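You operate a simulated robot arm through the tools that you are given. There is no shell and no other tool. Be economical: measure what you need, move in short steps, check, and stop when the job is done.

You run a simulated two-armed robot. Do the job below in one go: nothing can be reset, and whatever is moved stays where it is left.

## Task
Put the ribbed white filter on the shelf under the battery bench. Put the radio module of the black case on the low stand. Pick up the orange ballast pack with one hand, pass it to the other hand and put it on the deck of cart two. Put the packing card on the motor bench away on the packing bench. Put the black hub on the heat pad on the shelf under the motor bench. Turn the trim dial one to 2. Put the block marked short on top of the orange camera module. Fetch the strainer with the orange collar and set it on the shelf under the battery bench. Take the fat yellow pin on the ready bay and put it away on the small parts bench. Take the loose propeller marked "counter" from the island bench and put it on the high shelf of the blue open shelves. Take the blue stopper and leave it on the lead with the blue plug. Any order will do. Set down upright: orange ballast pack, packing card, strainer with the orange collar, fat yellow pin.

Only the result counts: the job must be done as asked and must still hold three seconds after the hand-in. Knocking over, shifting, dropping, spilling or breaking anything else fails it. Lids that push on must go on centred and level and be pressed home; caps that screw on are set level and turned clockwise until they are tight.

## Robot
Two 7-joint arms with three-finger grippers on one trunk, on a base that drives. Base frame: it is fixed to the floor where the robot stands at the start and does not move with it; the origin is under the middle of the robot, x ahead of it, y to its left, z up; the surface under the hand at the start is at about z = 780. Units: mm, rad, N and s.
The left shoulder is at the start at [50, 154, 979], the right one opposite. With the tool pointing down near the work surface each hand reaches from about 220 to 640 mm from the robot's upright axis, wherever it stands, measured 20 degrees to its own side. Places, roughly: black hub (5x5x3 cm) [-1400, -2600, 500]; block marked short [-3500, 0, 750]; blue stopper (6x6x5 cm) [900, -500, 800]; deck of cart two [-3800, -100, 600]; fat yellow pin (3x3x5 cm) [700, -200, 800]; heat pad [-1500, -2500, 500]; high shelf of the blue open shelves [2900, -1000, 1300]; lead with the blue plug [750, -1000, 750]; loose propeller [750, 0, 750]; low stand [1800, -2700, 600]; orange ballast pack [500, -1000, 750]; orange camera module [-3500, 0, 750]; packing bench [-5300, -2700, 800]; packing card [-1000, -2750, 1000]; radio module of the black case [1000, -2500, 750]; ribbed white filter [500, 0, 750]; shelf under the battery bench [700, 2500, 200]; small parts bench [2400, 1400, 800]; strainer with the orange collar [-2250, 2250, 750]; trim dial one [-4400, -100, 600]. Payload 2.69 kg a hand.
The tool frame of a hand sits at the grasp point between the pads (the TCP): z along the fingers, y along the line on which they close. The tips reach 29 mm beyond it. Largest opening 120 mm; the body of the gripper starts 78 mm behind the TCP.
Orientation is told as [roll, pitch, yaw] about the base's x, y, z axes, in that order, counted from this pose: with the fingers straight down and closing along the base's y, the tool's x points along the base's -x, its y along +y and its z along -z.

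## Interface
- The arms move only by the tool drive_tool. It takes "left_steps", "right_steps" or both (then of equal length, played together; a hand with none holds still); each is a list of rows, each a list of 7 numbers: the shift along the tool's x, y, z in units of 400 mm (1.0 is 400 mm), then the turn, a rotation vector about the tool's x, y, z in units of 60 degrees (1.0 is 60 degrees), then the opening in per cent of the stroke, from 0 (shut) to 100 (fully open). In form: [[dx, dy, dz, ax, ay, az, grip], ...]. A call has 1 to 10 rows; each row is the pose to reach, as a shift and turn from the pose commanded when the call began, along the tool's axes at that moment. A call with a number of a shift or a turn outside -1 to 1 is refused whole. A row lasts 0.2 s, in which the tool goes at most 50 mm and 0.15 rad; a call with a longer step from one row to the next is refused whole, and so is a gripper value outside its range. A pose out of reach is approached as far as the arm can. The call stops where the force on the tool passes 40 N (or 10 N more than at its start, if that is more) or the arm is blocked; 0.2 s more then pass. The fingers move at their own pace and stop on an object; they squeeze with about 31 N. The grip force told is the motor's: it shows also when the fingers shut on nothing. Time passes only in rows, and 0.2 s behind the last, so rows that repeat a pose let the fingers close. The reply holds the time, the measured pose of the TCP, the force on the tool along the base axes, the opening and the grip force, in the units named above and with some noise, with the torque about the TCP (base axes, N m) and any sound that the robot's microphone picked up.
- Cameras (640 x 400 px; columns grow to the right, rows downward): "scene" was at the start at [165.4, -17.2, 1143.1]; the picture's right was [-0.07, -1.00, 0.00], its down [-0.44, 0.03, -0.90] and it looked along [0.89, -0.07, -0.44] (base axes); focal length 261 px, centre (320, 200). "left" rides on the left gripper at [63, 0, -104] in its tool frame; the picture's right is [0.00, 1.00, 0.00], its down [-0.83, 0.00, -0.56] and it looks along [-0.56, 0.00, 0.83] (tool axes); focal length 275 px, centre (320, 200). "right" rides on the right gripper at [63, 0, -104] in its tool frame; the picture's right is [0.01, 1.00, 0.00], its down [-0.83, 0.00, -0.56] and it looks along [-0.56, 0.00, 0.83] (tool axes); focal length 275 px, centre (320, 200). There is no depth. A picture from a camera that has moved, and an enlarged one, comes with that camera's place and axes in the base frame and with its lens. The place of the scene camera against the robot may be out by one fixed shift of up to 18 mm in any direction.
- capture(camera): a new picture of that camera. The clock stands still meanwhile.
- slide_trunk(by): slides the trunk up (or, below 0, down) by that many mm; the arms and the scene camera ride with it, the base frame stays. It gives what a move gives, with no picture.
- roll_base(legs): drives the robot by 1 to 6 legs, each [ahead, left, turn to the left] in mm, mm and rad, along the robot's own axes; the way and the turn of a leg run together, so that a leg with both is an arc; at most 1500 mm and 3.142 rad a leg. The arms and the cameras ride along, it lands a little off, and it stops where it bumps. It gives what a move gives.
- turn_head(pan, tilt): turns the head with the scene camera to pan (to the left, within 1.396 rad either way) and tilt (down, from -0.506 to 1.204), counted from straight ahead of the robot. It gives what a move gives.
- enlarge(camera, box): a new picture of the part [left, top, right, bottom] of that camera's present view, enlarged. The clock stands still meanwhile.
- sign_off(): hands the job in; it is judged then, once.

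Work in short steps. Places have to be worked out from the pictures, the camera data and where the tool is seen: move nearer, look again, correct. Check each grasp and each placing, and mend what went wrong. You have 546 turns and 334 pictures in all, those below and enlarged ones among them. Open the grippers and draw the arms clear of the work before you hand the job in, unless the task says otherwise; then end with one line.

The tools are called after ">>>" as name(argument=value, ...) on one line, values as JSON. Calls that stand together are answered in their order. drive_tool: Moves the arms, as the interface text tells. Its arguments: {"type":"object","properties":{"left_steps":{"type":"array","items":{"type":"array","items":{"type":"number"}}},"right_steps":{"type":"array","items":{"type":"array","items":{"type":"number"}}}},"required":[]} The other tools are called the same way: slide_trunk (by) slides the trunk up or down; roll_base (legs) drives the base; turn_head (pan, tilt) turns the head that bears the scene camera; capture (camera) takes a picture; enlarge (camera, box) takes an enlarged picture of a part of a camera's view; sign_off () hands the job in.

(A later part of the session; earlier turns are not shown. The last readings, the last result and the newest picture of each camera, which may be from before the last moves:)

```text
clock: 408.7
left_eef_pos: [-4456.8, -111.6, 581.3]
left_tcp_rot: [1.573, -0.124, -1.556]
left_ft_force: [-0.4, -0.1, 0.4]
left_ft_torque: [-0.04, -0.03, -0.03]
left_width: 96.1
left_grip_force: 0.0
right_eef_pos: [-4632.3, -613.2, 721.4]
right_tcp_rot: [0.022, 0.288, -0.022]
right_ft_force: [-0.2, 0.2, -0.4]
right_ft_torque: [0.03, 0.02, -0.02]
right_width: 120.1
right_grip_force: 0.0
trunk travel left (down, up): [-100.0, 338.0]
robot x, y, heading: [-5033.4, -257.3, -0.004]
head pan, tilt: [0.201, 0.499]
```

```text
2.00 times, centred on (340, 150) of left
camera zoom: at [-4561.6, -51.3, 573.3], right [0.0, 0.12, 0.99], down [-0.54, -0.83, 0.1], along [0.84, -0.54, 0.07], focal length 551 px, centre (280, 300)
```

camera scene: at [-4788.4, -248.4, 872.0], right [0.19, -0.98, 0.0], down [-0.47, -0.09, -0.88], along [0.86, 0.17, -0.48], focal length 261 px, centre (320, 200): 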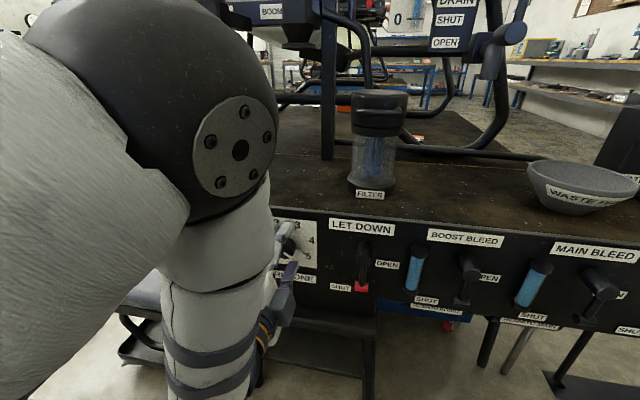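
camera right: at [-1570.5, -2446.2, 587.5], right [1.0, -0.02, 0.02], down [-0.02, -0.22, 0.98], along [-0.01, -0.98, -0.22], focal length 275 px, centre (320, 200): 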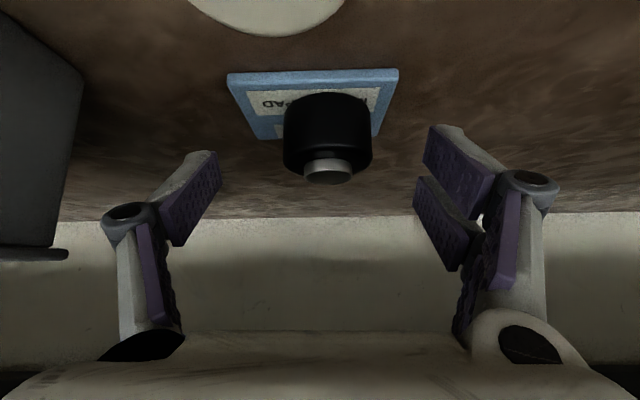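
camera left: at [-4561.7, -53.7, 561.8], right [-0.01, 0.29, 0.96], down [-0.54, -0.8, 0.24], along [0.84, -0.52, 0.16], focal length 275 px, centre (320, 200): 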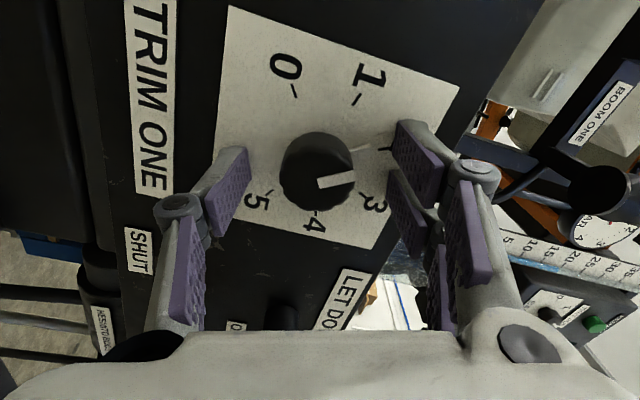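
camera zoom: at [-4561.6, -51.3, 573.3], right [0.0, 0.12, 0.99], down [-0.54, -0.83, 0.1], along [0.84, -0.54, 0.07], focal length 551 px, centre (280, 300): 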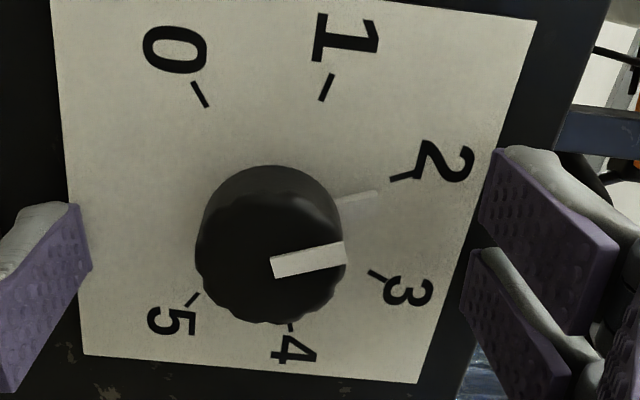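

The pointer lines up with 2. I back away from the knob and unwind the wrist.

>>> roll_base(legs=[[-160, 0, 0]])

>>> drive_tool(left_steps=[[0, 0, -0.05, 0, 0, -0.14, 80], [0, 0, -0.1, 0, 0, -0.28, 80], [0, 0, -0.15, 0, 0, -0.42, 80], [0, 0, -0.2, 0, 0, -0.56, 80], [0, 0, -0.25, 0, 0, -0.7, 80], [0, 0, -0.25, 0, 0, -0.84, 80], [0, 0, -0.25, 0, 0, -0.98, 80]])

>>> drive_tool(left_steps=[[0, 0, 0, 0, 0, -0.14, 80], [0, 0, 0, 0, 0, -0.28, 80], [0, 0, 0, 0, 0, -0.4, 80]])

>>> turn_head(pan=0.1, tilt=0.5)

>>> capture(camera="scene")

```text
clock: 410.1
left_eef_pos: [-4617.6, -111.2, 580.5]
left_tcp_rot: [1.57, -0.123, -1.553]
left_ft_force: [-0.1, 0.4, -0.1]
left_ft_torque: [0.01, 0.0, 0.01]
left_width: 96.2
left_grip_force: 0.0
right_eef_pos: [-4792.3, -613.1, 719.8]
right_tcp_rot: [0.021, 0.287, -0.019]
right_ft_force: [0.3, 1.1, 0.4]
right_ft_torque: [-0.02, -0.01, -0.01]
right_width: 119.9
right_grip_force: 0.0
trunk travel left (down, up): [-100.0, 338.0]
robot x, y, heading: [-5190.4, -253.4, -0.004]
head pan, tilt: [0.201, 0.499]
```

```text
clock: 411.7
left_eef_pos: [-4709.3, -115.7, 576.3]
left_tcp_rot: [1.578, -1.151, -1.558]
left_ft_force: [-0.6, 0.9, 0.5]
left_ft_torque: [-0.03, 0.03, 0.05]
left_width: 95.7
left_grip_force: 0.1
left hand out of reach, approached as far as the arm can: row 5, 6, 7
right_eef_pos: [-4791.0, -612.2, 720.1]
right_tcp_rot: [0.023, 0.288, -0.021]
right_ft_force: [0.2, -0.4, -1.0]
right_ft_torque: [-0.04, 0.0, 0.01]
right_width: 120.0
right_grip_force: 0.0
trunk travel left (down, up): [-100.0, 338.0]
robot x, y, heading: [-5186.9, -253.9, -0.001]
head pan, tilt: [0.201, 0.499]
```

```text
clock: 412.5
left_eef_pos: [-4686.6, -119.0, 586.9]
left_tcp_rot: [0.726, -1.565, -0.709]
left_ft_force: [-0.1, 0.4, -0.1]
left_ft_torque: [-0.02, 0.01, -0.02]
left_width: 96.1
left_grip_force: 0.0
left hand out of reach, approached as far as the arm can: row 1, 2, 3
right_eef_pos: [-4792.8, -612.4, 720.4]
right_tcp_rot: [0.023, 0.288, -0.022]
right_ft_force: [-0.1, 0.0, -0.3]
right_ft_torque: [-0.01, -0.01, -0.04]
right_width: 119.9
right_grip_force: 0.1
trunk travel left (down, up): [-100.0, 338.0]
robot x, y, heading: [-5187.5, -253.8, 0.002]
head pan, tilt: [0.201, 0.499]
```

```text
clock: 413.2
left_eef_pos: [-4687.5, -118.6, 586.4]
left_tcp_rot: [0.992, -1.564, -0.976]
left_ft_force: [0.6, 0.2, -0.2]
left_ft_torque: [-0.01, -0.02, 0.01]
left_width: 96.0
left_grip_force: 0.2
right_eef_pos: [-4791.1, -611.9, 720.6]
right_tcp_rot: [0.022, 0.287, -0.022]
right_ft_force: [0.0, -1.0, 0.4]
right_ft_torque: [-0.03, 0.0, -0.01]
right_width: 119.9
right_grip_force: 0.1
trunk travel left (down, up): [-100.0, 338.0]
robot x, y, heading: [-5192.8, -254.0, -0.001]
head pan, tilt: [0.099, 0.499]
```

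```text
187 pictures are left
camera scene: at [-4946.6, -256.1, 872.0], right [0.1, -1.0, 0.0], down [-0.48, -0.05, -0.88], along [0.87, 0.08, -0.48], focal length 261 px, centre (320, 200)
```

scene: 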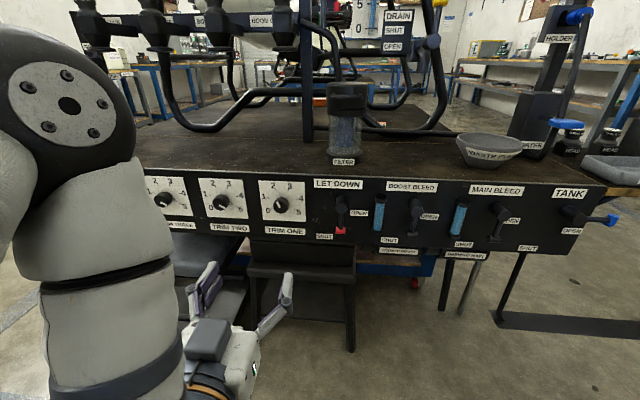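

>>> enlarge(camera="scene", box=[190, 165, 370, 250])

```text
3.56 times, centred on (280, 208) of scene
camera zoom: at [-4946.6, -256.1, 872.0], right [0.1, -1.0, 0.0], down [-0.48, -0.05, -0.88], along [0.87, 0.08, -0.48], focal length 928 px, centre (462, 173)
```

zoom: 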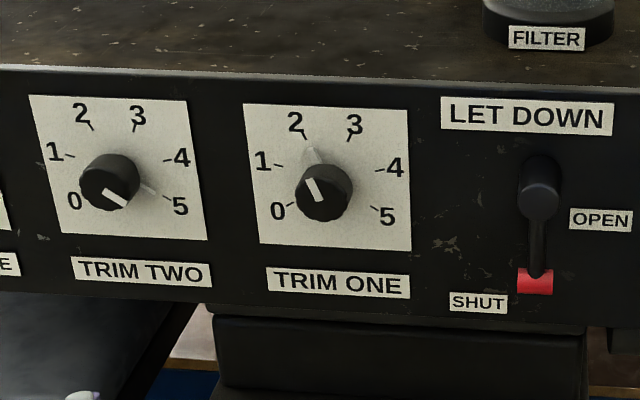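

Dial one is on 2. I unpitch the left hand while raising and pulling it back.

>>> drive_tool(left_steps=[[-0.05, 0, -0.05, 0, 0.14, 0, 80], [-0.1, 0, -0.1, 0, 0.28, 0, 80], [-0.15, 0, -0.14, 0, 0.42, 0, 80], [-0.2, 0, -0.18, 0, 0.56, 0, 80], [-0.25, 0, -0.2, 0, 0.7, 0, 80], [-0.3, 0, -0.2, 0, 0.84, 0, 80], [-0.35, 0, -0.2, 0, 0.98, 0, 80]])

>>> drive_tool(left_steps=[[0, 0, 0, 0, 0.14, 0, 80], [0, 0, 0, 0, 0.28, 0, 80], [0, 0, 0, 0, 0.42, 0, 80], [0, 0, 0, 0, 0.52, 0, 80]])

```text
clock: 414.8
left_eef_pos: [-4768.4, -120.8, 725.6]
left_tcp_rot: [0.004, -0.545, 0.014]
left_ft_force: [0.5, 0.8, 0.8]
left_ft_torque: [0.01, -0.03, -0.02]
left_width: 96.0
left_grip_force: 0.0
left hand out of reach, approached as far as the arm can: row 1, 2, 3, 4, 5
right_eef_pos: [-4790.6, -613.1, 720.5]
right_tcp_rot: [0.022, 0.289, -0.02]
right_ft_force: [0.3, 0.3, 0.1]
right_ft_torque: [-0.02, 0.02, 0.02]
right_width: 120.0
right_grip_force: 0.0
trunk travel left (down, up): [-100.0, 338.0]
robot x, y, heading: [-5186.9, -254.2, -0.005]
head pan, tilt: [0.099, 0.499]
```

```text
clock: 415.8
left_eef_pos: [-4767.9, -121.4, 726.7]
left_tcp_rot: [0.005, -0.001, 0.014]
left_ft_force: [0.7, -0.9, 0.6]
left_ft_torque: [-0.02, 0.0, 0.02]
left_width: 96.0
left_grip_force: 0.1
right_eef_pos: [-4791.3, -612.2, 720.3]
right_tcp_rot: [0.024, 0.289, -0.021]
right_ft_force: [0.7, 0.5, 0.1]
right_ft_torque: [-0.02, 0.0, 0.0]
right_width: 120.0
right_grip_force: 0.1
trunk travel left (down, up): [-100.0, 338.0]
robot x, y, heading: [-5189.9, -252.7, 0.0]
head pan, tilt: [0.099, 0.499]
```

I leave the corridor southwards, raise the trunk, and travel round to cart two's east side.

>>> roll_base(legs=[[0, -1150, 0]])

>>> slide_trunk(by=250)

>>> roll_base(legs=[[1400, 0, 0]])

>>> turn_head(pan=0.8, tilt=0.35)

>>> capture(camera="scene")

```text
clock: 424.9
left_eef_pos: [-4774.1, -1272.4, 725.8]
left_tcp_rot: [0.003, -0.001, 0.011]
left_ft_force: [0.3, -0.3, -0.3]
left_ft_torque: [-0.01, -0.01, 0.01]
left_width: 95.8
left_grip_force: 0.1
right_eef_pos: [-4801.0, -1764.4, 721.5]
right_tcp_rot: [0.023, 0.288, -0.027]
right_ft_force: [0.6, -0.2, 0.2]
right_ft_torque: [-0.03, 0.0, -0.01]
right_width: 120.1
right_grip_force: 0.0
trunk travel left (down, up): [-100.0, 338.0]
robot x, y, heading: [-5194.8, -1403.2, -0.011]
head pan, tilt: [0.099, 0.499]
```

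```text
clock: 427.4
left_eef_pos: [-4773.2, -1271.4, 976.2]
left_tcp_rot: [0.003, 0.0, 0.013]
left_ft_force: [0.7, -0.3, 0.6]
left_ft_torque: [0.0, -0.01, 0.02]
left_width: 96.1
left_grip_force: 0.1
right_eef_pos: [-4800.9, -1763.4, 971.0]
right_tcp_rot: [0.022, 0.289, -0.026]
right_ft_force: [0.0, 0.4, -0.2]
right_ft_torque: [0.03, 0.0, 0.01]
right_width: 119.8
right_grip_force: 0.1
trunk travel left (down, up): [-350.0, 88.0]
robot x, y, heading: [-5197.2, -1399.9, -0.014]
head pan, tilt: [0.099, 0.499]
```

```text
clock: 434.4
left_eef_pos: [-3380.1, -1292.7, 975.7]
left_tcp_rot: [0.002, -0.001, 0.002]
left_ft_force: [-0.2, -0.3, -0.3]
left_ft_torque: [0.0, -0.02, -0.01]
left_width: 96.1
left_grip_force: 0.0
right_eef_pos: [-3410.2, -1784.6, 971.0]
right_tcp_rot: [0.023, 0.287, -0.035]
right_ft_force: [0.2, 1.0, -0.4]
right_ft_torque: [0.03, -0.02, 0.0]
right_width: 120.2
right_grip_force: 0.0
trunk travel left (down, up): [-350.0, 88.0]
robot x, y, heading: [-3800.0, -1423.4, -0.015]
head pan, tilt: [0.099, 0.499]
```

```text
clock: 435.5
left_eef_pos: [-3378.9, -1294.0, 976.9]
left_tcp_rot: [0.003, -0.002, 0.002]
left_ft_force: [0.0, 0.6, 0.2]
left_ft_torque: [0.0, 0.01, -0.01]
left_width: 96.0
left_grip_force: 0.0
right_eef_pos: [-3410.2, -1785.0, 971.2]
right_tcp_rot: [0.021, 0.288, -0.035]
right_ft_force: [-0.2, 1.3, -0.2]
right_ft_torque: [0.0, 0.0, -0.03]
right_width: 120.2
right_grip_force: 0.1
trunk travel left (down, up): [-350.0, 88.0]
robot x, y, heading: [-3806.0, -1418.5, -0.016]
head pan, tilt: [0.799, 0.351]
```

```text
185 pictures are left
camera scene: at [-3663.1, -1366.9, 1153.3], right [0.7, -0.71, 0.0], down [-0.24, -0.24, -0.94], along [0.67, 0.66, -0.34], focal length 261 px, centre (320, 200)
```

scene: 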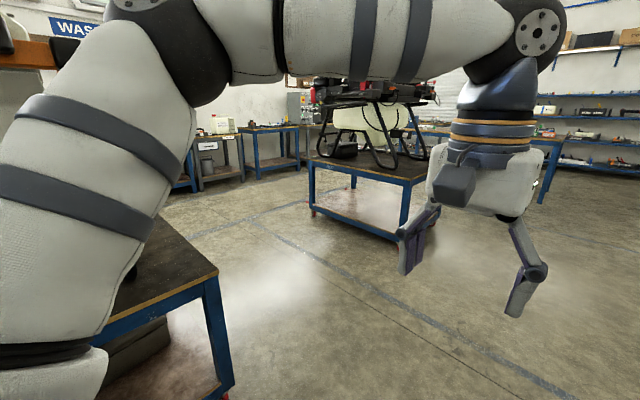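

Cart two's corner is near (-3381,-603); the gap to cart one is about 1.4 m. I drive into that gap and face cart two (heading π).

>>> roll_base(legs=[[1110, 0, 0.016], [0, 0, 1.571], [1300, 0, 0], [0, 0, 1.571]])

>>> turn_head(pan=0, tilt=0.35)

>>> capture(camera="scene")

```text
clock: 454.9
left_eef_pos: [-3147.7, -250.3, 976.0]
left_tcp_rot: [0.004, -0.002, -3.123]
left_ft_force: [-0.4, 0.4, 0.3]
left_ft_torque: [0.04, -0.02, 0.01]
left_width: 96.1
left_grip_force: 0.2
right_eef_pos: [-3125.2, 243.0, 971.1]
right_tcp_rot: [0.021, 0.288, 3.123]
right_ft_force: [-0.4, 0.0, -0.3]
right_ft_torque: [-0.03, 0.03, 0.01]
right_width: 120.3
right_grip_force: 0.0
trunk travel left (down, up): [-350.0, 88.0]
robot x, y, heading: [-2727.2, -113.3, 3.143]
head pan, tilt: [0.799, 0.351]
```

```text
clock: 456.1
left_eef_pos: [-3148.0, -249.7, 976.4]
left_tcp_rot: [0.004, -0.001, -3.125]
left_ft_force: [-0.8, 0.2, -0.2]
left_ft_torque: [-0.02, -0.01, 0.03]
left_width: 95.8
left_grip_force: 0.0
right_eef_pos: [-3124.3, 241.7, 971.8]
right_tcp_rot: [0.022, 0.286, 3.124]
right_ft_force: [-0.4, -1.5, 0.8]
right_ft_torque: [-0.02, 0.01, -0.04]
right_width: 119.9
right_grip_force: 0.1
trunk travel left (down, up): [-350.0, 88.0]
robot x, y, heading: [-2729.8, -116.7, 3.144]
head pan, tilt: [0.0, 0.351]
```

```text
184 pictures are left
camera scene: at [-2899.4, -125.6, 1153.3], right [0.0, 1.0, 0.0], down [0.34, 0.0, -0.94], along [-0.94, 0.0, -0.34], focal length 261 px, centre (320, 200)
```

scene: 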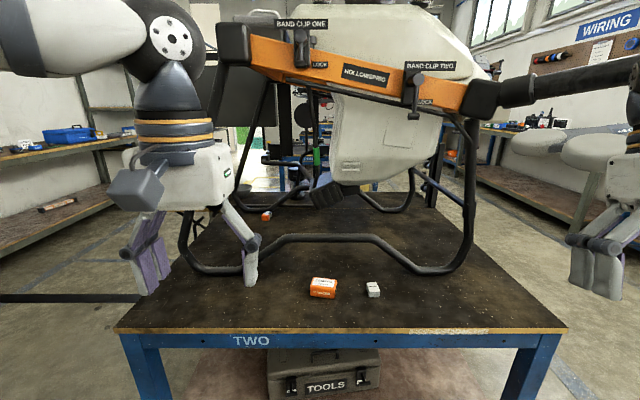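

The orange module and a small block are near the front of the deck. I zoom in.

>>> enlarge(camera="scene", box=[240, 190, 440, 315])

```text
3.20 times, centred on (340, 252) of scene
camera zoom: at [-2899.4, -125.6, 1153.3], right [0.0, 1.0, 0.0], down [0.34, 0.0, -0.94], along [-0.94, 0.0, -0.34], focal length 835 px, centre (256, 32)
```

zoom: 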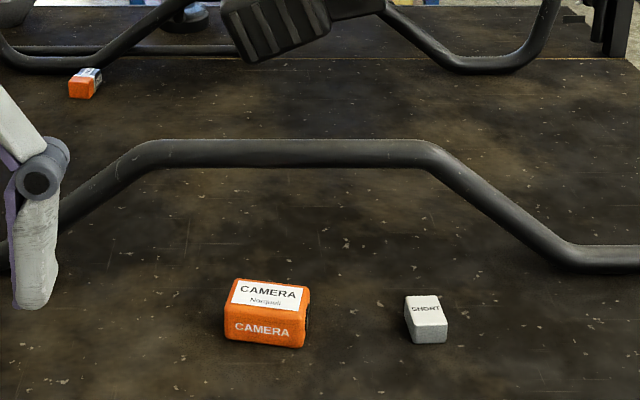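

Block SHORT ≈ (-3518,28), orange CAMERA ≈ (-3520,-117) on the deck (≈ 640). I level the right hand above, lower the trunk 120 mm and roll in.

>>> drive_tool(right_steps=[[-0.04, 0.1, -0.01, 0, -0.06, 0, 100], [-0.08, 0.2, -0.02, 0, -0.12, 0, 100], [-0.12, 0.3, -0.03, 0, -0.18, 0, 100], [-0.16, 0.4, -0.045, 0, -0.24, 0, 100], [-0.2, 0.5, -0.06, 0, -0.275, 0, 100]])

>>> slide_trunk(by=-120)

>>> roll_base(legs=[[280, 0, 0]])

>>> capture(camera="right")

>>> capture(camera="scene")

```text
clock: 457.2
left_eef_pos: [-3146.8, -249.5, 975.9]
left_tcp_rot: [0.004, -0.001, -3.123]
left_ft_force: [-0.6, -0.2, 0.1]
left_ft_torque: [0.02, -0.01, -0.02]
left_width: 95.9
left_grip_force: 0.0
right_eef_pos: [-3222.8, 44.4, 974.9]
right_tcp_rot: [0.022, 0.0, 3.114]
right_ft_force: [-0.4, -0.8, 0.7]
right_ft_torque: [0.03, 0.0, 0.03]
right_width: 120.0
right_grip_force: 0.1
right hand out of reach, approached as far as the arm can: row 4, 5
trunk travel left (down, up): [-350.0, 88.0]
robot x, y, heading: [-2727.8, -116.3, 3.141]
head pan, tilt: [0.0, 0.351]
```

```text
clock: 458.8
left_eef_pos: [-3148.9, -248.3, 856.5]
left_tcp_rot: [0.004, -0.002, -3.123]
left_ft_force: [-0.3, 0.8, 1.1]
left_ft_torque: [0.01, -0.02, 0.01]
left_width: 96.1
left_grip_force: 0.1
right_eef_pos: [-3237.7, 46.3, 786.3]
right_tcp_rot: [0.019, 0.164, 3.117]
right_ft_force: [0.0, 0.3, -1.0]
right_ft_torque: [0.03, 0.03, -0.01]
right_width: 120.1
right_grip_force: 0.1
trunk travel left (down, up): [-230.0, 208.0]
robot x, y, heading: [-2725.2, -116.2, 3.14]
head pan, tilt: [0.0, 0.351]
```

```text
clock: 460.7
left_eef_pos: [-3427.6, -248.5, 855.7]
left_tcp_rot: [0.003, -0.002, -3.125]
left_ft_force: [-0.2, 0.8, 0.2]
left_ft_torque: [-0.04, 0.02, 0.03]
left_width: 96.0
left_grip_force: 0.0
right_eef_pos: [-3517.2, 46.1, 785.5]
right_tcp_rot: [0.018, 0.164, 3.115]
right_ft_force: [-0.4, -0.3, -0.4]
right_ft_torque: [0.01, -0.04, -0.02]
right_width: 120.1
right_grip_force: 0.1
trunk travel left (down, up): [-230.0, 208.0]
robot x, y, heading: [-3005.4, -112.3, 3.143]
head pan, tilt: [0.0, 0.351]
```

```text
182 pictures are left
camera right: at [-3470.7, 47.8, 899.0], right [-0.02, -1.0, 0.02], down [-0.91, 0.03, 0.41], along [-0.41, -0.01, -0.91], focal length 275 px, centre (320, 200)
```

right: 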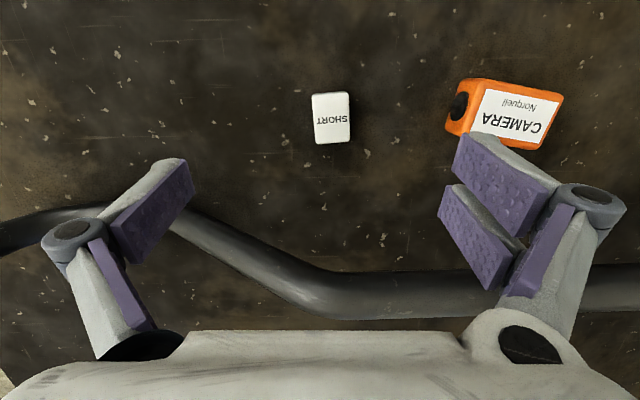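

```text
181 pictures are left
camera scene: at [-3212.6, -124.9, 1030.0], right [0.0, 1.0, 0.0], down [0.34, 0.0, -0.94], along [-0.94, 0.0, -0.34], focal length 261 px, centre (320, 200)
```

scene: 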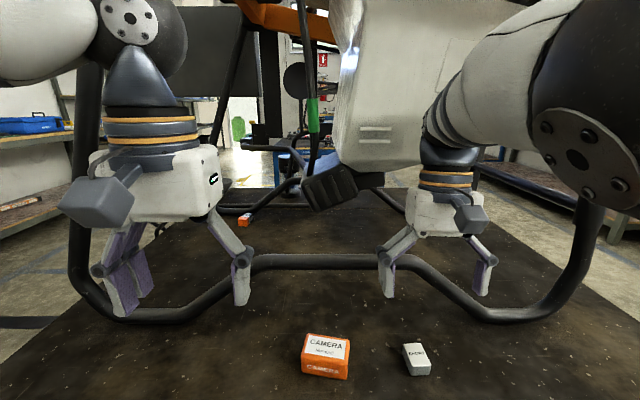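

Block top centre reckons at (-3500,35), camera module at about (-3498,-100). I level the tool and lower to 740 over the block for a better look.

>>> drive_tool(right_steps=[[0.01, 0.015, 0.05, 0, -0.08, 0, 80], [0.021, 0.029, 0.1175, 0, -0.157, 0, 80]])

>>> capture(camera="right")

```text
clock: 461.3
left_eef_pos: [-3427.7, -247.9, 856.7]
left_tcp_rot: [0.003, 0.0, -3.124]
left_ft_force: [0.1, -0.4, 0.4]
left_ft_torque: [0.01, -0.04, 0.0]
left_width: 96.0
left_grip_force: 0.0
right_eef_pos: [-3542.4, 41.9, 728.2]
right_tcp_rot: [0.02, 0.002, 3.113]
right_ft_force: [-0.5, 0.8, -0.3]
right_ft_torque: [0.0, 0.0, 0.01]
right_width: 96.2
right_grip_force: 0.1
right hand out of reach, approached as far as the arm can: row 1, 2
trunk travel left (down, up): [-230.0, 208.0]
robot x, y, heading: [-3005.0, -114.3, 3.137]
head pan, tilt: [0.0, 0.351]
```

```text
180 pictures are left
camera right: at [-3477.6, 41.8, 833.0], right [-0.02, -1.0, 0.02], down [-0.83, 0.03, 0.55], along [-0.56, 0.0, -0.83], focal length 275 px, centre (320, 200)
```

right: 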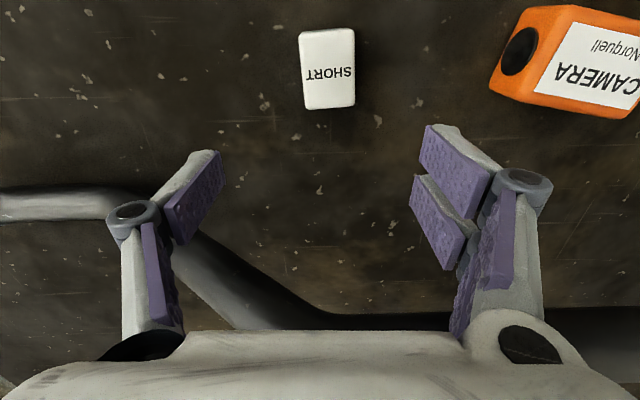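

The right hand can't retract further, so I roll the base back 42 mm to bring it over the block.

>>> roll_base(legs=[[-42, 0, 0]])

>>> capture(camera="right")

>>> capture(camera="scene")

```text
clock: 462.2
left_eef_pos: [-3385.6, -248.2, 857.0]
left_tcp_rot: [0.002, -0.003, -3.125]
left_ft_force: [1.1, 0.6, -0.9]
left_ft_torque: [-0.02, 0.06, 0.0]
left_width: 96.0
left_grip_force: 0.0
right_eef_pos: [-3499.3, 42.0, 728.7]
right_tcp_rot: [0.02, 0.002, 3.113]
right_ft_force: [0.4, -0.4, 0.5]
right_ft_torque: [0.04, 0.03, 0.0]
right_width: 96.0
right_grip_force: 0.0
trunk travel left (down, up): [-230.0, 208.0]
robot x, y, heading: [-2964.2, -117.5, 3.138]
head pan, tilt: [0.0, 0.351]
```

```text
179 pictures are left
camera right: at [-3435.3, 41.7, 833.4], right [-0.02, -1.0, 0.02], down [-0.83, 0.03, 0.55], along [-0.55, 0.0, -0.83], focal length 275 px, centre (320, 200)
```

right: 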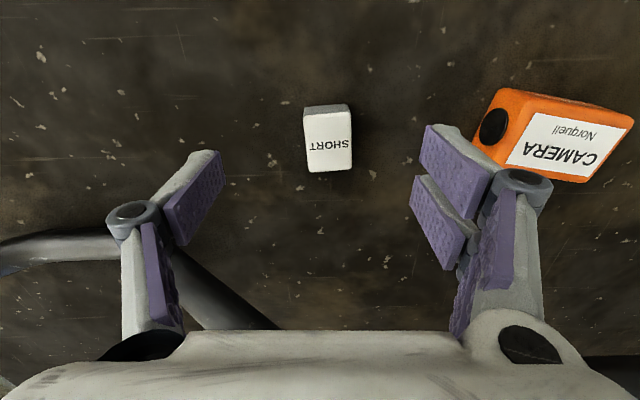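

```text
178 pictures are left
camera scene: at [-3170.0, -125.0, 1030.2], right [0.0, 1.0, 0.0], down [0.34, 0.0, -0.94], along [-0.94, 0.0, -0.34], focal length 261 px, centre (320, 200)
```

scene: 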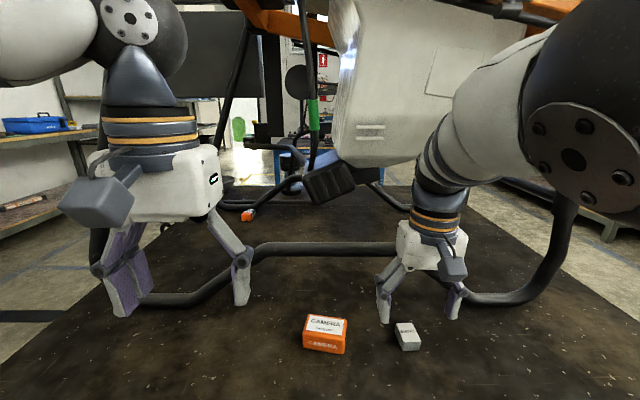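

Triangulation gives the block top at z ≈ 667 (deck 640), centre (-3500,36). I descend to TCP 674 and close.

>>> drive_tool(right_steps=[[0, 0.015, 0.05, 0, 0, 0, 75], [0, 0.015, 0.1, 0, 0, 0, 75], [0, 0.015, 0.135, 0, 0, 0, 75], [0, 0.015, 0.135, 0, 0, 0, 0], [0, 0.015, 0.135, 0, 0, 0, 0], [0, 0.015, 0.135, 0, 0, 0, 0]])

>>> capture(camera="right")

```text
clock: 463.6
left_eef_pos: [-3384.5, -248.5, 856.7]
left_tcp_rot: [0.003, -0.001, -3.125]
left_ft_force: [-0.4, 0.2, 0.5]
left_ft_torque: [0.01, 0.0, 0.04]
left_width: 95.9
left_grip_force: 0.0
right_eef_pos: [-3500.8, 33.8, 673.7]
right_tcp_rot: [0.021, 0.002, 3.112]
right_ft_force: [0.4, 0.5, 1.4]
right_ft_torque: [0.05, 0.03, 0.0]
right_width: 29.2
right_grip_force: 31.4
trunk travel left (down, up): [-230.0, 208.0]
robot x, y, heading: [-2967.4, -116.0, 3.136]
head pan, tilt: [0.0, 0.351]
```

```text
177 pictures are left
camera right: at [-3435.7, 34.5, 779.2], right [-0.02, -1.0, 0.02], down [-0.83, 0.03, 0.55], along [-0.55, 0.0, -0.83], focal length 275 px, centre (320, 200)
```

right: 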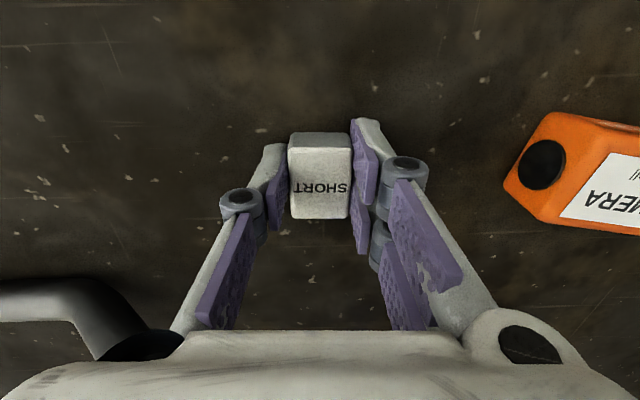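

Block gripped (29 mm). I lift it 70 mm and measure the camera module from this view.

>>> drive_tool(right_steps=[[0, 0, -0.09, 0, 0, 0, 0], [0, 0, -0.18, 0, 0, 0, 0]])

>>> roll_base(legs=[[0, 60, 0]])

>>> capture(camera="right")

```text
clock: 464.2
left_eef_pos: [-3385.9, -248.3, 856.3]
left_tcp_rot: [0.003, -0.002, -3.123]
left_ft_force: [0.1, 0.2, 0.4]
left_ft_torque: [0.01, 0.0, 0.01]
left_width: 96.1
left_grip_force: 0.1
right_eef_pos: [-3504.7, 36.2, 745.1]
right_tcp_rot: [0.02, 0.004, 3.113]
right_ft_force: [0.1, 0.2, -0.9]
right_ft_torque: [0.0, 0.01, -0.01]
right_width: 29.2
right_grip_force: 30.9
right hand out of reach, approached as far as the arm can: row 2
trunk travel left (down, up): [-230.0, 208.0]
robot x, y, heading: [-2966.5, -116.2, 3.142]
head pan, tilt: [0.0, 0.351]
```

```text
clock: 465.3
left_eef_pos: [-3387.3, -307.8, 855.7]
left_tcp_rot: [0.005, -0.002, -3.124]
left_ft_force: [-0.2, 0.0, -0.3]
left_ft_torque: [-0.02, 0.02, 0.01]
left_width: 95.8
left_grip_force: 0.1
right_eef_pos: [-3505.9, -24.2, 744.4]
right_tcp_rot: [0.019, 0.005, 3.112]
right_ft_force: [0.1, 0.3, 0.1]
right_ft_torque: [0.01, -0.01, -0.02]
right_width: 29.0
right_grip_force: 30.9
trunk travel left (down, up): [-230.0, 208.0]
robot x, y, heading: [-2961.7, -173.8, 3.14]
head pan, tilt: [0.0, 0.351]
```

```text
176 pictures are left
camera right: at [-3441.2, -22.7, 849.8], right [-0.02, -1.0, 0.02], down [-0.83, 0.03, 0.55], along [-0.55, 0.0, -0.83], focal length 275 px, centre (320, 200)
```

right: 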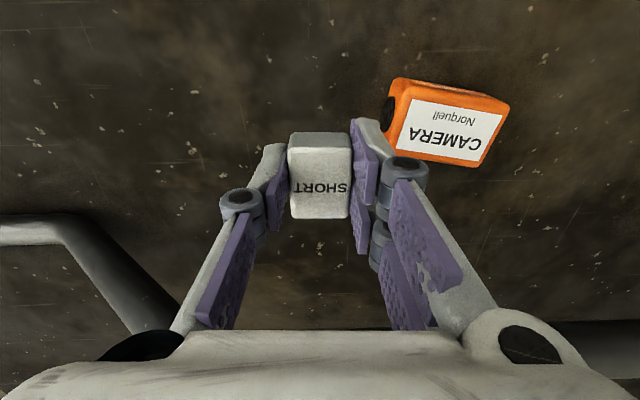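

Camera module's top centre is at (-3502,-110), z ≈ 675. I strafe 86 mm left so the block is over it.

>>> roll_base(legs=[[-3, 86, 0]])

>>> capture(camera="right")

>>> enlarge(camera="scene", box=[270, 200, 470, 380])

```text
clock: 466.7
left_eef_pos: [-3382.2, -394.7, 856.9]
left_tcp_rot: [0.004, -0.002, -3.122]
left_ft_force: [0.7, 0.0, 0.1]
left_ft_torque: [0.02, -0.03, 0.0]
left_width: 95.8
left_grip_force: 0.1
right_eef_pos: [-3502.7, -110.2, 745.5]
right_tcp_rot: [0.02, 0.004, 3.114]
right_ft_force: [0.0, -0.4, -0.4]
right_ft_torque: [0.03, -0.02, 0.02]
right_width: 29.4
right_grip_force: 31.2
trunk travel left (down, up): [-230.0, 208.0]
robot x, y, heading: [-2961.4, -262.0, 3.136]
head pan, tilt: [0.0, 0.351]
```

```text
175 pictures are left
camera right: at [-3438.5, -109.4, 849.8], right [-0.02, -1.0, 0.02], down [-0.83, 0.03, 0.55], along [-0.55, 0.0, -0.83], focal length 275 px, centre (320, 200)
```

right: 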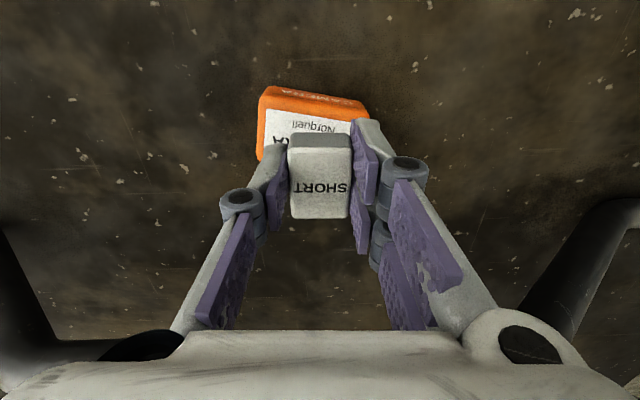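

```text
2.22 times, centred on (370, 290) of scene
camera zoom: at [-3167.8, -271.0, 1030.1], right [0.0, 1.0, 0.0], down [0.34, 0.0, -0.94], along [-0.94, 0.0, -0.34], focal length 580 px, centre (209, 0)
```

zoom: 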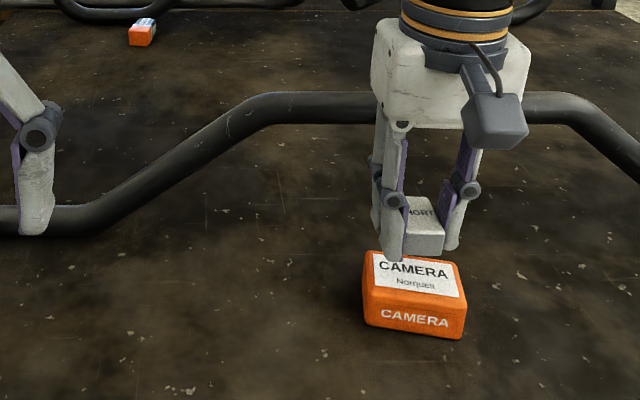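

Aligned. I lower onto the module, slow at the end.

>>> drive_tool(right_steps=[[0, -0.005, 0.04, 0, 0, 0, 0], [0, -0.005, 0.075, 0, 0, 0, 0], [0, -0.005, 0.082, 0, 0, 0, 0], [0, -0.005, 0.089, 0, 0, 0, 0]])

>>> enlarge(camera="scene", box=[310, 220, 430, 340])

```text
clock: 467.7
left_eef_pos: [-3382.4, -394.5, 856.5]
left_tcp_rot: [0.003, -0.002, -3.122]
left_ft_force: [-0.3, -0.3, 0.6]
left_ft_torque: [0.01, 0.01, 0.0]
left_width: 96.1
left_grip_force: 0.1
right_eef_pos: [-3501.1, -106.9, 711.2]
right_tcp_rot: [0.019, 0.004, 3.115]
right_ft_force: [1.9, -0.5, 7.6]
right_ft_torque: [0.1, 0.08, -0.02]
right_width: 29.2
right_grip_force: 30.8
trunk travel left (down, up): [-230.0, 208.0]
robot x, y, heading: [-2964.4, -259.9, 3.142]
head pan, tilt: [0.0, 0.351]
```

```text
3.33 times, centred on (370, 280) of scene
camera zoom: at [-3167.1, -271.0, 1030.3], right [0.0, 1.0, 0.0], down [0.34, 0.0, -0.94], along [-0.94, 0.0, -0.34], focal length 870 px, centre (153, -67)
```

zoom: 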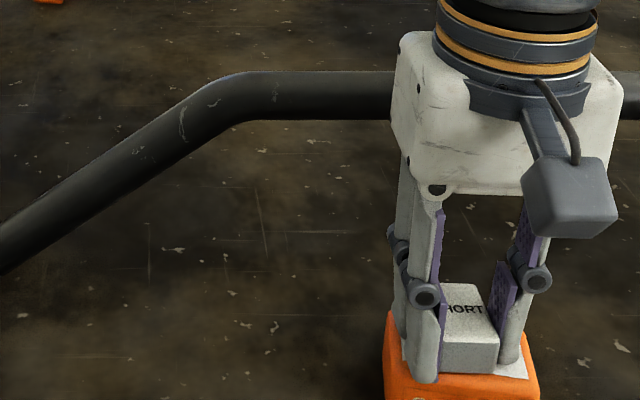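

Light contact (7.6 N). I release and lift straight up.

>>> drive_tool(right_steps=[[0, 0, 0, 0, 0, 0, 40], [0, 0, 0, 0, 0, 0, 50], [0, 0, 0, 0, 0, 0, 50], [0, 0, -0.08, 0, 0, 0, 50], [0, 0, -0.18, 0, 0, 0, 50], [0, 0, -0.28, 0, 0, 0, 50]])

>>> enlarge(camera="scene", box=[310, 220, 430, 340])

>>> capture(camera="right")

```text
clock: 469.1
left_eef_pos: [-3382.9, -395.0, 856.2]
left_tcp_rot: [0.004, -0.001, -3.123]
left_ft_force: [0.1, -0.4, -0.4]
left_ft_torque: [-0.01, 0.01, 0.01]
left_width: 96.0
left_grip_force: 0.1
right_eef_pos: [-3508.8, -104.9, 822.0]
right_tcp_rot: [0.019, 0.008, 3.112]
right_ft_force: [-0.7, 0.1, -0.1]
right_ft_torque: [0.0, 0.0, 0.01]
right_width: 60.1
right_grip_force: 0.2
right hand out of reach, approached as far as the arm can: row 5, 6
trunk travel left (down, up): [-230.0, 208.0]
robot x, y, heading: [-2961.2, -263.3, 3.138]
head pan, tilt: [0.0, 0.351]
```

```text
3.33 times, centred on (370, 280) of scene
camera zoom: at [-3167.6, -270.8, 1030.1], right [0.0, 1.0, 0.0], down [0.34, 0.0, -0.94], along [-0.94, 0.0, -0.34], focal length 870 px, centre (153, -67)
```

zoom: 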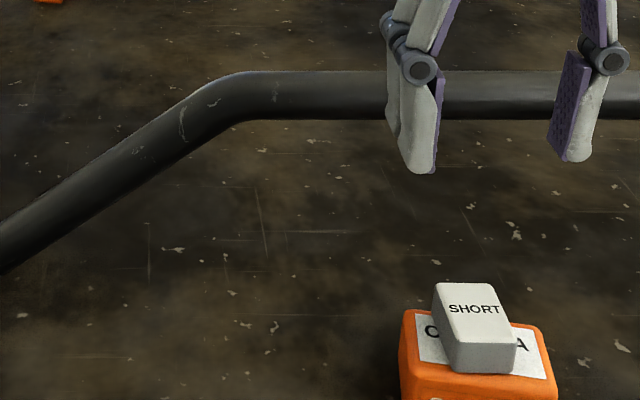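

```text
171 pictures are left
camera right: at [-3446.1, -104.3, 926.3], right [-0.02, -1.0, 0.02], down [-0.83, 0.03, 0.55], along [-0.55, 0.0, -0.84], focal length 275 px, centre (320, 200)
```

right: 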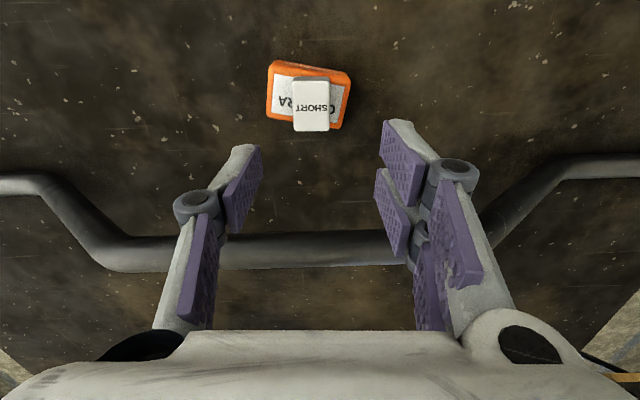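

SHORT is on the camera module. Next the strainer: I back off, raise the trunk, face +y and drive north between the carts.

>>> roll_base(legs=[[-300, 0, 0]])

>>> slide_trunk(by=120)

>>> roll_base(legs=[[0, 0, -1.568], [1400, 0, 0]])

>>> turn_head(pan=-0.3, tilt=0.35)

>>> capture(camera="scene")

```text
clock: 471.1
left_eef_pos: [-3081.9, -394.3, 856.6]
left_tcp_rot: [0.002, -0.002, -3.125]
left_ft_force: [-0.5, -0.6, 0.2]
left_ft_torque: [-0.01, 0.02, 0.02]
left_width: 96.1
left_grip_force: 0.0
right_eef_pos: [-3208.3, -103.6, 820.9]
right_tcp_rot: [0.02, 0.005, 3.11]
right_ft_force: [-0.3, -0.1, -1.1]
right_ft_torque: [0.02, 0.02, 0.0]
right_width: 59.9
right_grip_force: 0.1
trunk travel left (down, up): [-230.0, 208.0]
robot x, y, heading: [-2656.7, -257.2, 3.14]
head pan, tilt: [0.0, 0.351]
```

```text
clock: 472.6
left_eef_pos: [-3082.5, -395.2, 976.2]
left_tcp_rot: [0.004, 0.001, -3.124]
left_ft_force: [0.4, 0.3, 0.4]
left_ft_torque: [-0.06, -0.04, 0.0]
left_width: 95.9
left_grip_force: 0.3
right_eef_pos: [-3209.4, -104.8, 940.4]
right_tcp_rot: [0.019, 0.008, 3.109]
right_ft_force: [-0.2, -0.1, 0.0]
right_ft_torque: [0.02, 0.0, 0.0]
right_width: 59.9
right_grip_force: 0.0
trunk travel left (down, up): [-350.0, 88.0]
robot x, y, heading: [-2658.1, -259.3, 3.141]
head pan, tilt: [0.0, 0.351]
```

```text
clock: 483.4
left_eef_pos: [-2807.0, 1565.7, 976.1]
left_tcp_rot: [0.003, -0.001, 1.598]
left_ft_force: [-0.6, 1.0, 0.3]
left_ft_torque: [0.0, 0.02, -0.01]
left_width: 95.9
left_grip_force: 0.1
right_eef_pos: [-2518.8, 1696.2, 942.0]
right_tcp_rot: [0.018, 0.006, 1.551]
right_ft_force: [0.0, 0.3, 0.6]
right_ft_torque: [-0.02, -0.02, 0.01]
right_width: 60.0
right_grip_force: 0.0
trunk travel left (down, up): [-350.0, 88.0]
robot x, y, heading: [-2669.8, 1141.3, 1.581]
head pan, tilt: [0.0, 0.351]
```

```text
clock: 484.2
left_eef_pos: [-2807.3, 1565.5, 977.0]
left_tcp_rot: [0.003, -0.001, 1.599]
left_ft_force: [0.2, 0.1, -0.5]
left_ft_torque: [0.0, -0.02, 0.0]
left_width: 96.2
left_grip_force: 0.1
right_eef_pos: [-2519.6, 1696.0, 941.5]
right_tcp_rot: [0.019, 0.005, 1.552]
right_ft_force: [-0.3, -0.3, -0.3]
right_ft_torque: [0.01, 0.01, 0.0]
right_width: 59.8
right_grip_force: 0.0
trunk travel left (down, up): [-350.0, 88.0]
robot x, y, heading: [-2671.5, 1145.4, 1.58]
head pan, tilt: [-0.3, 0.351]
```

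```text
170 pictures are left
camera scene: at [-2646.8, 1301.5, 1153.3], right [0.96, -0.29, 0.0], down [-0.1, -0.33, -0.94], along [0.27, 0.9, -0.34], focal length 261 px, centre (320, 200)
```

scene: 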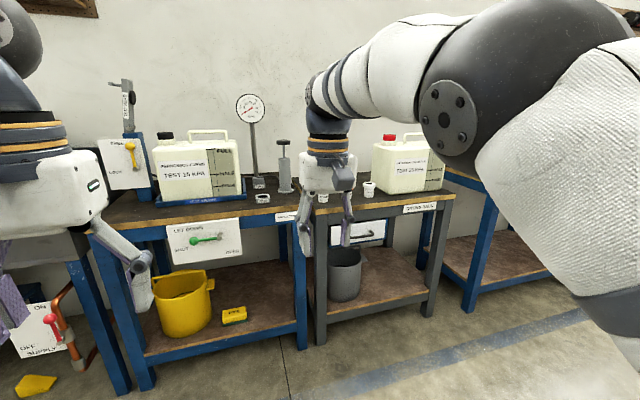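

I zoom on the bench items to find the strainer with the orange collar.

>>> enlarge(camera="scene", box=[240, 130, 480, 280])

```text
2.67 times, centred on (360, 205) of scene
camera zoom: at [-2646.8, 1301.5, 1153.3], right [0.96, -0.29, 0.0], down [-0.1, -0.33, -0.94], along [0.27, 0.9, -0.34], focal length 696 px, centre (213, 187)
```

zoom: 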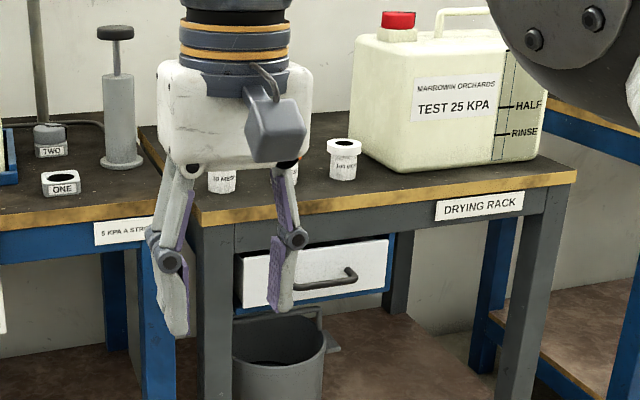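

The drying rack holds white mesh strainers; the hand hides some. I move 300 mm right and look again.

>>> roll_base(legs=[[0, -330, 0]])

>>> turn_head(pan=0.0, tilt=0.45)

>>> capture(camera="scene")

>>> capture(camera="right")

```text
clock: 487.3
left_eef_pos: [-2478.0, 1567.3, 976.2]
left_tcp_rot: [0.004, -0.004, 1.599]
left_ft_force: [-0.3, 0.3, -0.1]
left_ft_torque: [-0.03, 0.0, -0.03]
left_width: 96.2
left_grip_force: 0.0
right_eef_pos: [-2188.2, 1699.8, 941.2]
right_tcp_rot: [0.019, 0.007, 1.553]
right_ft_force: [0.1, 0.2, -1.2]
right_ft_torque: [0.0, 0.03, -0.02]
right_width: 60.0
right_grip_force: 0.1
trunk travel left (down, up): [-350.0, 88.0]
robot x, y, heading: [-2341.5, 1144.9, 1.581]
head pan, tilt: [-0.3, 0.351]
```

```text
clock: 488.1
left_eef_pos: [-2477.7, 1567.7, 976.6]
left_tcp_rot: [0.004, -0.003, 1.602]
left_ft_force: [-0.4, -0.4, -0.3]
left_ft_torque: [0.05, 0.01, 0.03]
left_width: 95.9
left_grip_force: 0.2
right_eef_pos: [-2189.0, 1699.3, 939.9]
right_tcp_rot: [0.019, 0.008, 1.554]
right_ft_force: [-0.1, 0.1, -0.3]
right_ft_torque: [0.0, -0.03, -0.01]
right_width: 60.1
right_grip_force: 0.1
trunk travel left (down, up): [-350.0, 88.0]
robot x, y, heading: [-2339.9, 1148.3, 1.582]
head pan, tilt: [0.0, 0.45]
```

```text
168 pictures are left
camera scene: at [-2344.1, 1307.2, 1144.1], right [1.0, 0.01, 0.0], down [0.0, -0.43, -0.9], along [-0.01, 0.9, -0.43], focal length 261 px, centre (320, 200)
```

scene: 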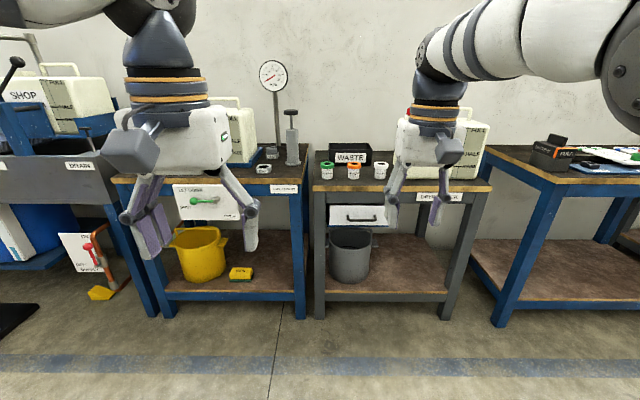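

```text
167 pictures are left
camera right: at [-2186.9, 1636.1, 1045.9], right [-1.0, 0.01, 0.02], down [0.02, 0.83, 0.55], along [-0.01, 0.55, -0.83], focal length 275 px, centre (320, 200)
```

right: 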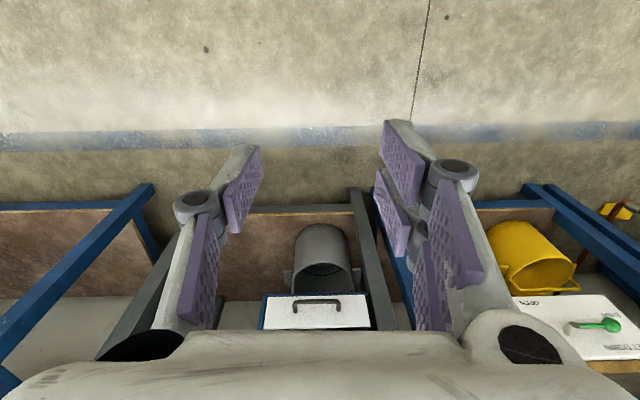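

The strainer with the orange collar is the middle one, about (-2210,2366). First I try once more to fold the right hand back (up first) since the jerrycan is on that side.

>>> drive_tool(right_steps=[[0, 0, -0.1, 0, 0, 0, 60], [0, -0.05, -0.2, 0, 0, 0, 60], [0.0, -0.15, -0.28, 0, 0, 0, 60], [0.08, -0.22, -0.28, 0, 0, 0, 60], [0.17, -0.27, -0.28, 0, 0, 0, 60], [0.27, -0.3, -0.28, 0, 0, 0, 60], [0.37, -0.3, -0.25, 0, 0, 0, 60], [0.47, -0.3, -0.2, 0, 0, 0, 60], [0.57, -0.3, -0.15, 0, 0, 0, 60]])

```text
refused: row 3 steps farther than a row can; nothing moved
```

>>> drive_tool(right_steps=[[0, 0, -0.1, 0, 0, 0, 60], [0, -0.05, -0.2, 0, 0, 0, 60], [0.0, -0.13, -0.26, 0, 0, 0, 60], [0.08, -0.2, -0.28, 0, 0, 0, 60], [0.17, -0.25, -0.28, 0, 0, 0, 60], [0.27, -0.28, -0.28, 0, 0, 0, 60], [0.37, -0.3, -0.25, 0, 0, 0, 60], [0.47, -0.3, -0.2, 0, 0, 0, 60], [0.57, -0.3, -0.15, 0, 0, 0, 60]])

```text
clock: 490.1
left_eef_pos: [-2477.7, 1568.7, 975.9]
left_tcp_rot: [0.004, -0.002, 1.6]
left_ft_force: [0.7, 0.1, 0.0]
left_ft_torque: [-0.03, 0.02, 0.02]
left_width: 96.2
left_grip_force: 0.1
right_eef_pos: [-1999.4, 1525.1, 1012.7]
right_tcp_rot: [0.02, 0.007, 1.554]
right_ft_force: [0.3, -0.5, -0.3]
right_ft_torque: [-0.01, -0.01, 0.02]
right_width: 71.9
right_grip_force: 0.0
right hand out of reach, approached as far as the arm can: row 3, 7, 8, 9
trunk travel left (down, up): [-350.0, 88.0]
robot x, y, heading: [-2339.3, 1149.1, 1.583]
head pan, tilt: [0.0, 0.45]
```

The right hand is folded back now. I turn slightly right and approach the strainers with the left hand.

>>> roll_base(legs=[[0, 0, -0.2], [620, -38, 0]])

>>> capture(camera="left")

>>> turn_head(pan=0.1, tilt=0.5)

>>> capture(camera="scene")

```text
clock: 494.4
left_eef_pos: [-2243.2, 2192.9, 975.9]
left_tcp_rot: [0.004, -0.001, 1.41]
left_ft_force: [0.9, 0.2, -0.3]
left_ft_torque: [-0.01, 0.02, 0.01]
left_width: 96.3
left_grip_force: 0.0
right_eef_pos: [-1782.2, 2059.5, 1012.1]
right_tcp_rot: [0.021, 0.009, 1.36]
right_ft_force: [-0.3, -0.7, -0.4]
right_ft_torque: [0.02, 0.0, -0.02]
right_width: 72.3
right_grip_force: 0.0
trunk travel left (down, up): [-350.0, 88.0]
robot x, y, heading: [-2191.8, 1750.2, 1.388]
head pan, tilt: [0.0, 0.45]
```

```text
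166 pictures are left
camera left: at [-2253.2, 2130.0, 1080.9], right [-0.99, 0.17, 0.0], down [0.14, 0.82, 0.56], along [0.09, 0.55, -0.83], focal length 275 px, centre (320, 200)
```

left: 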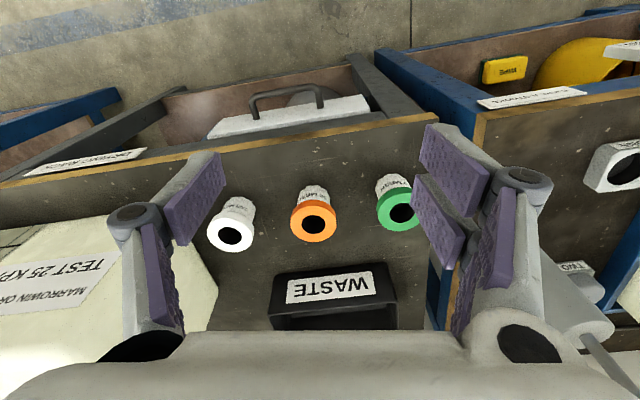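

```text
clock: 495.1
left_eef_pos: [-2243.1, 2193.2, 976.4]
left_tcp_rot: [0.004, -0.001, 1.407]
left_ft_force: [-0.1, 0.2, -0.6]
left_ft_torque: [-0.07, 0.05, 0.01]
left_width: 96.0
left_grip_force: 0.2
right_eef_pos: [-1783.4, 2059.1, 1013.4]
right_tcp_rot: [0.022, 0.009, 1.361]
right_ft_force: [-0.6, -0.7, 0.3]
right_ft_torque: [0.03, -0.02, -0.02]
right_width: 72.0
right_grip_force: 0.0
trunk travel left (down, up): [-350.0, 88.0]
robot x, y, heading: [-2188.0, 1753.4, 1.386]
head pan, tilt: [0.099, 0.499]
```

```text
165 pictures are left
camera scene: at [-2169.0, 1909.8, 1139.6], right [1.0, -0.08, 0.0], down [-0.04, -0.48, -0.88], along [0.07, 0.88, -0.48], focal length 261 px, centre (320, 200)
```

scene: 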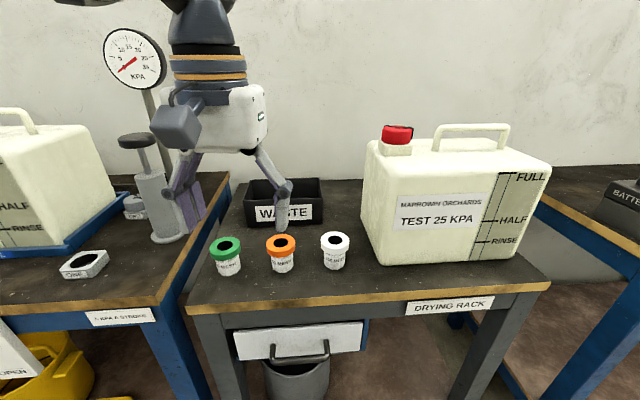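

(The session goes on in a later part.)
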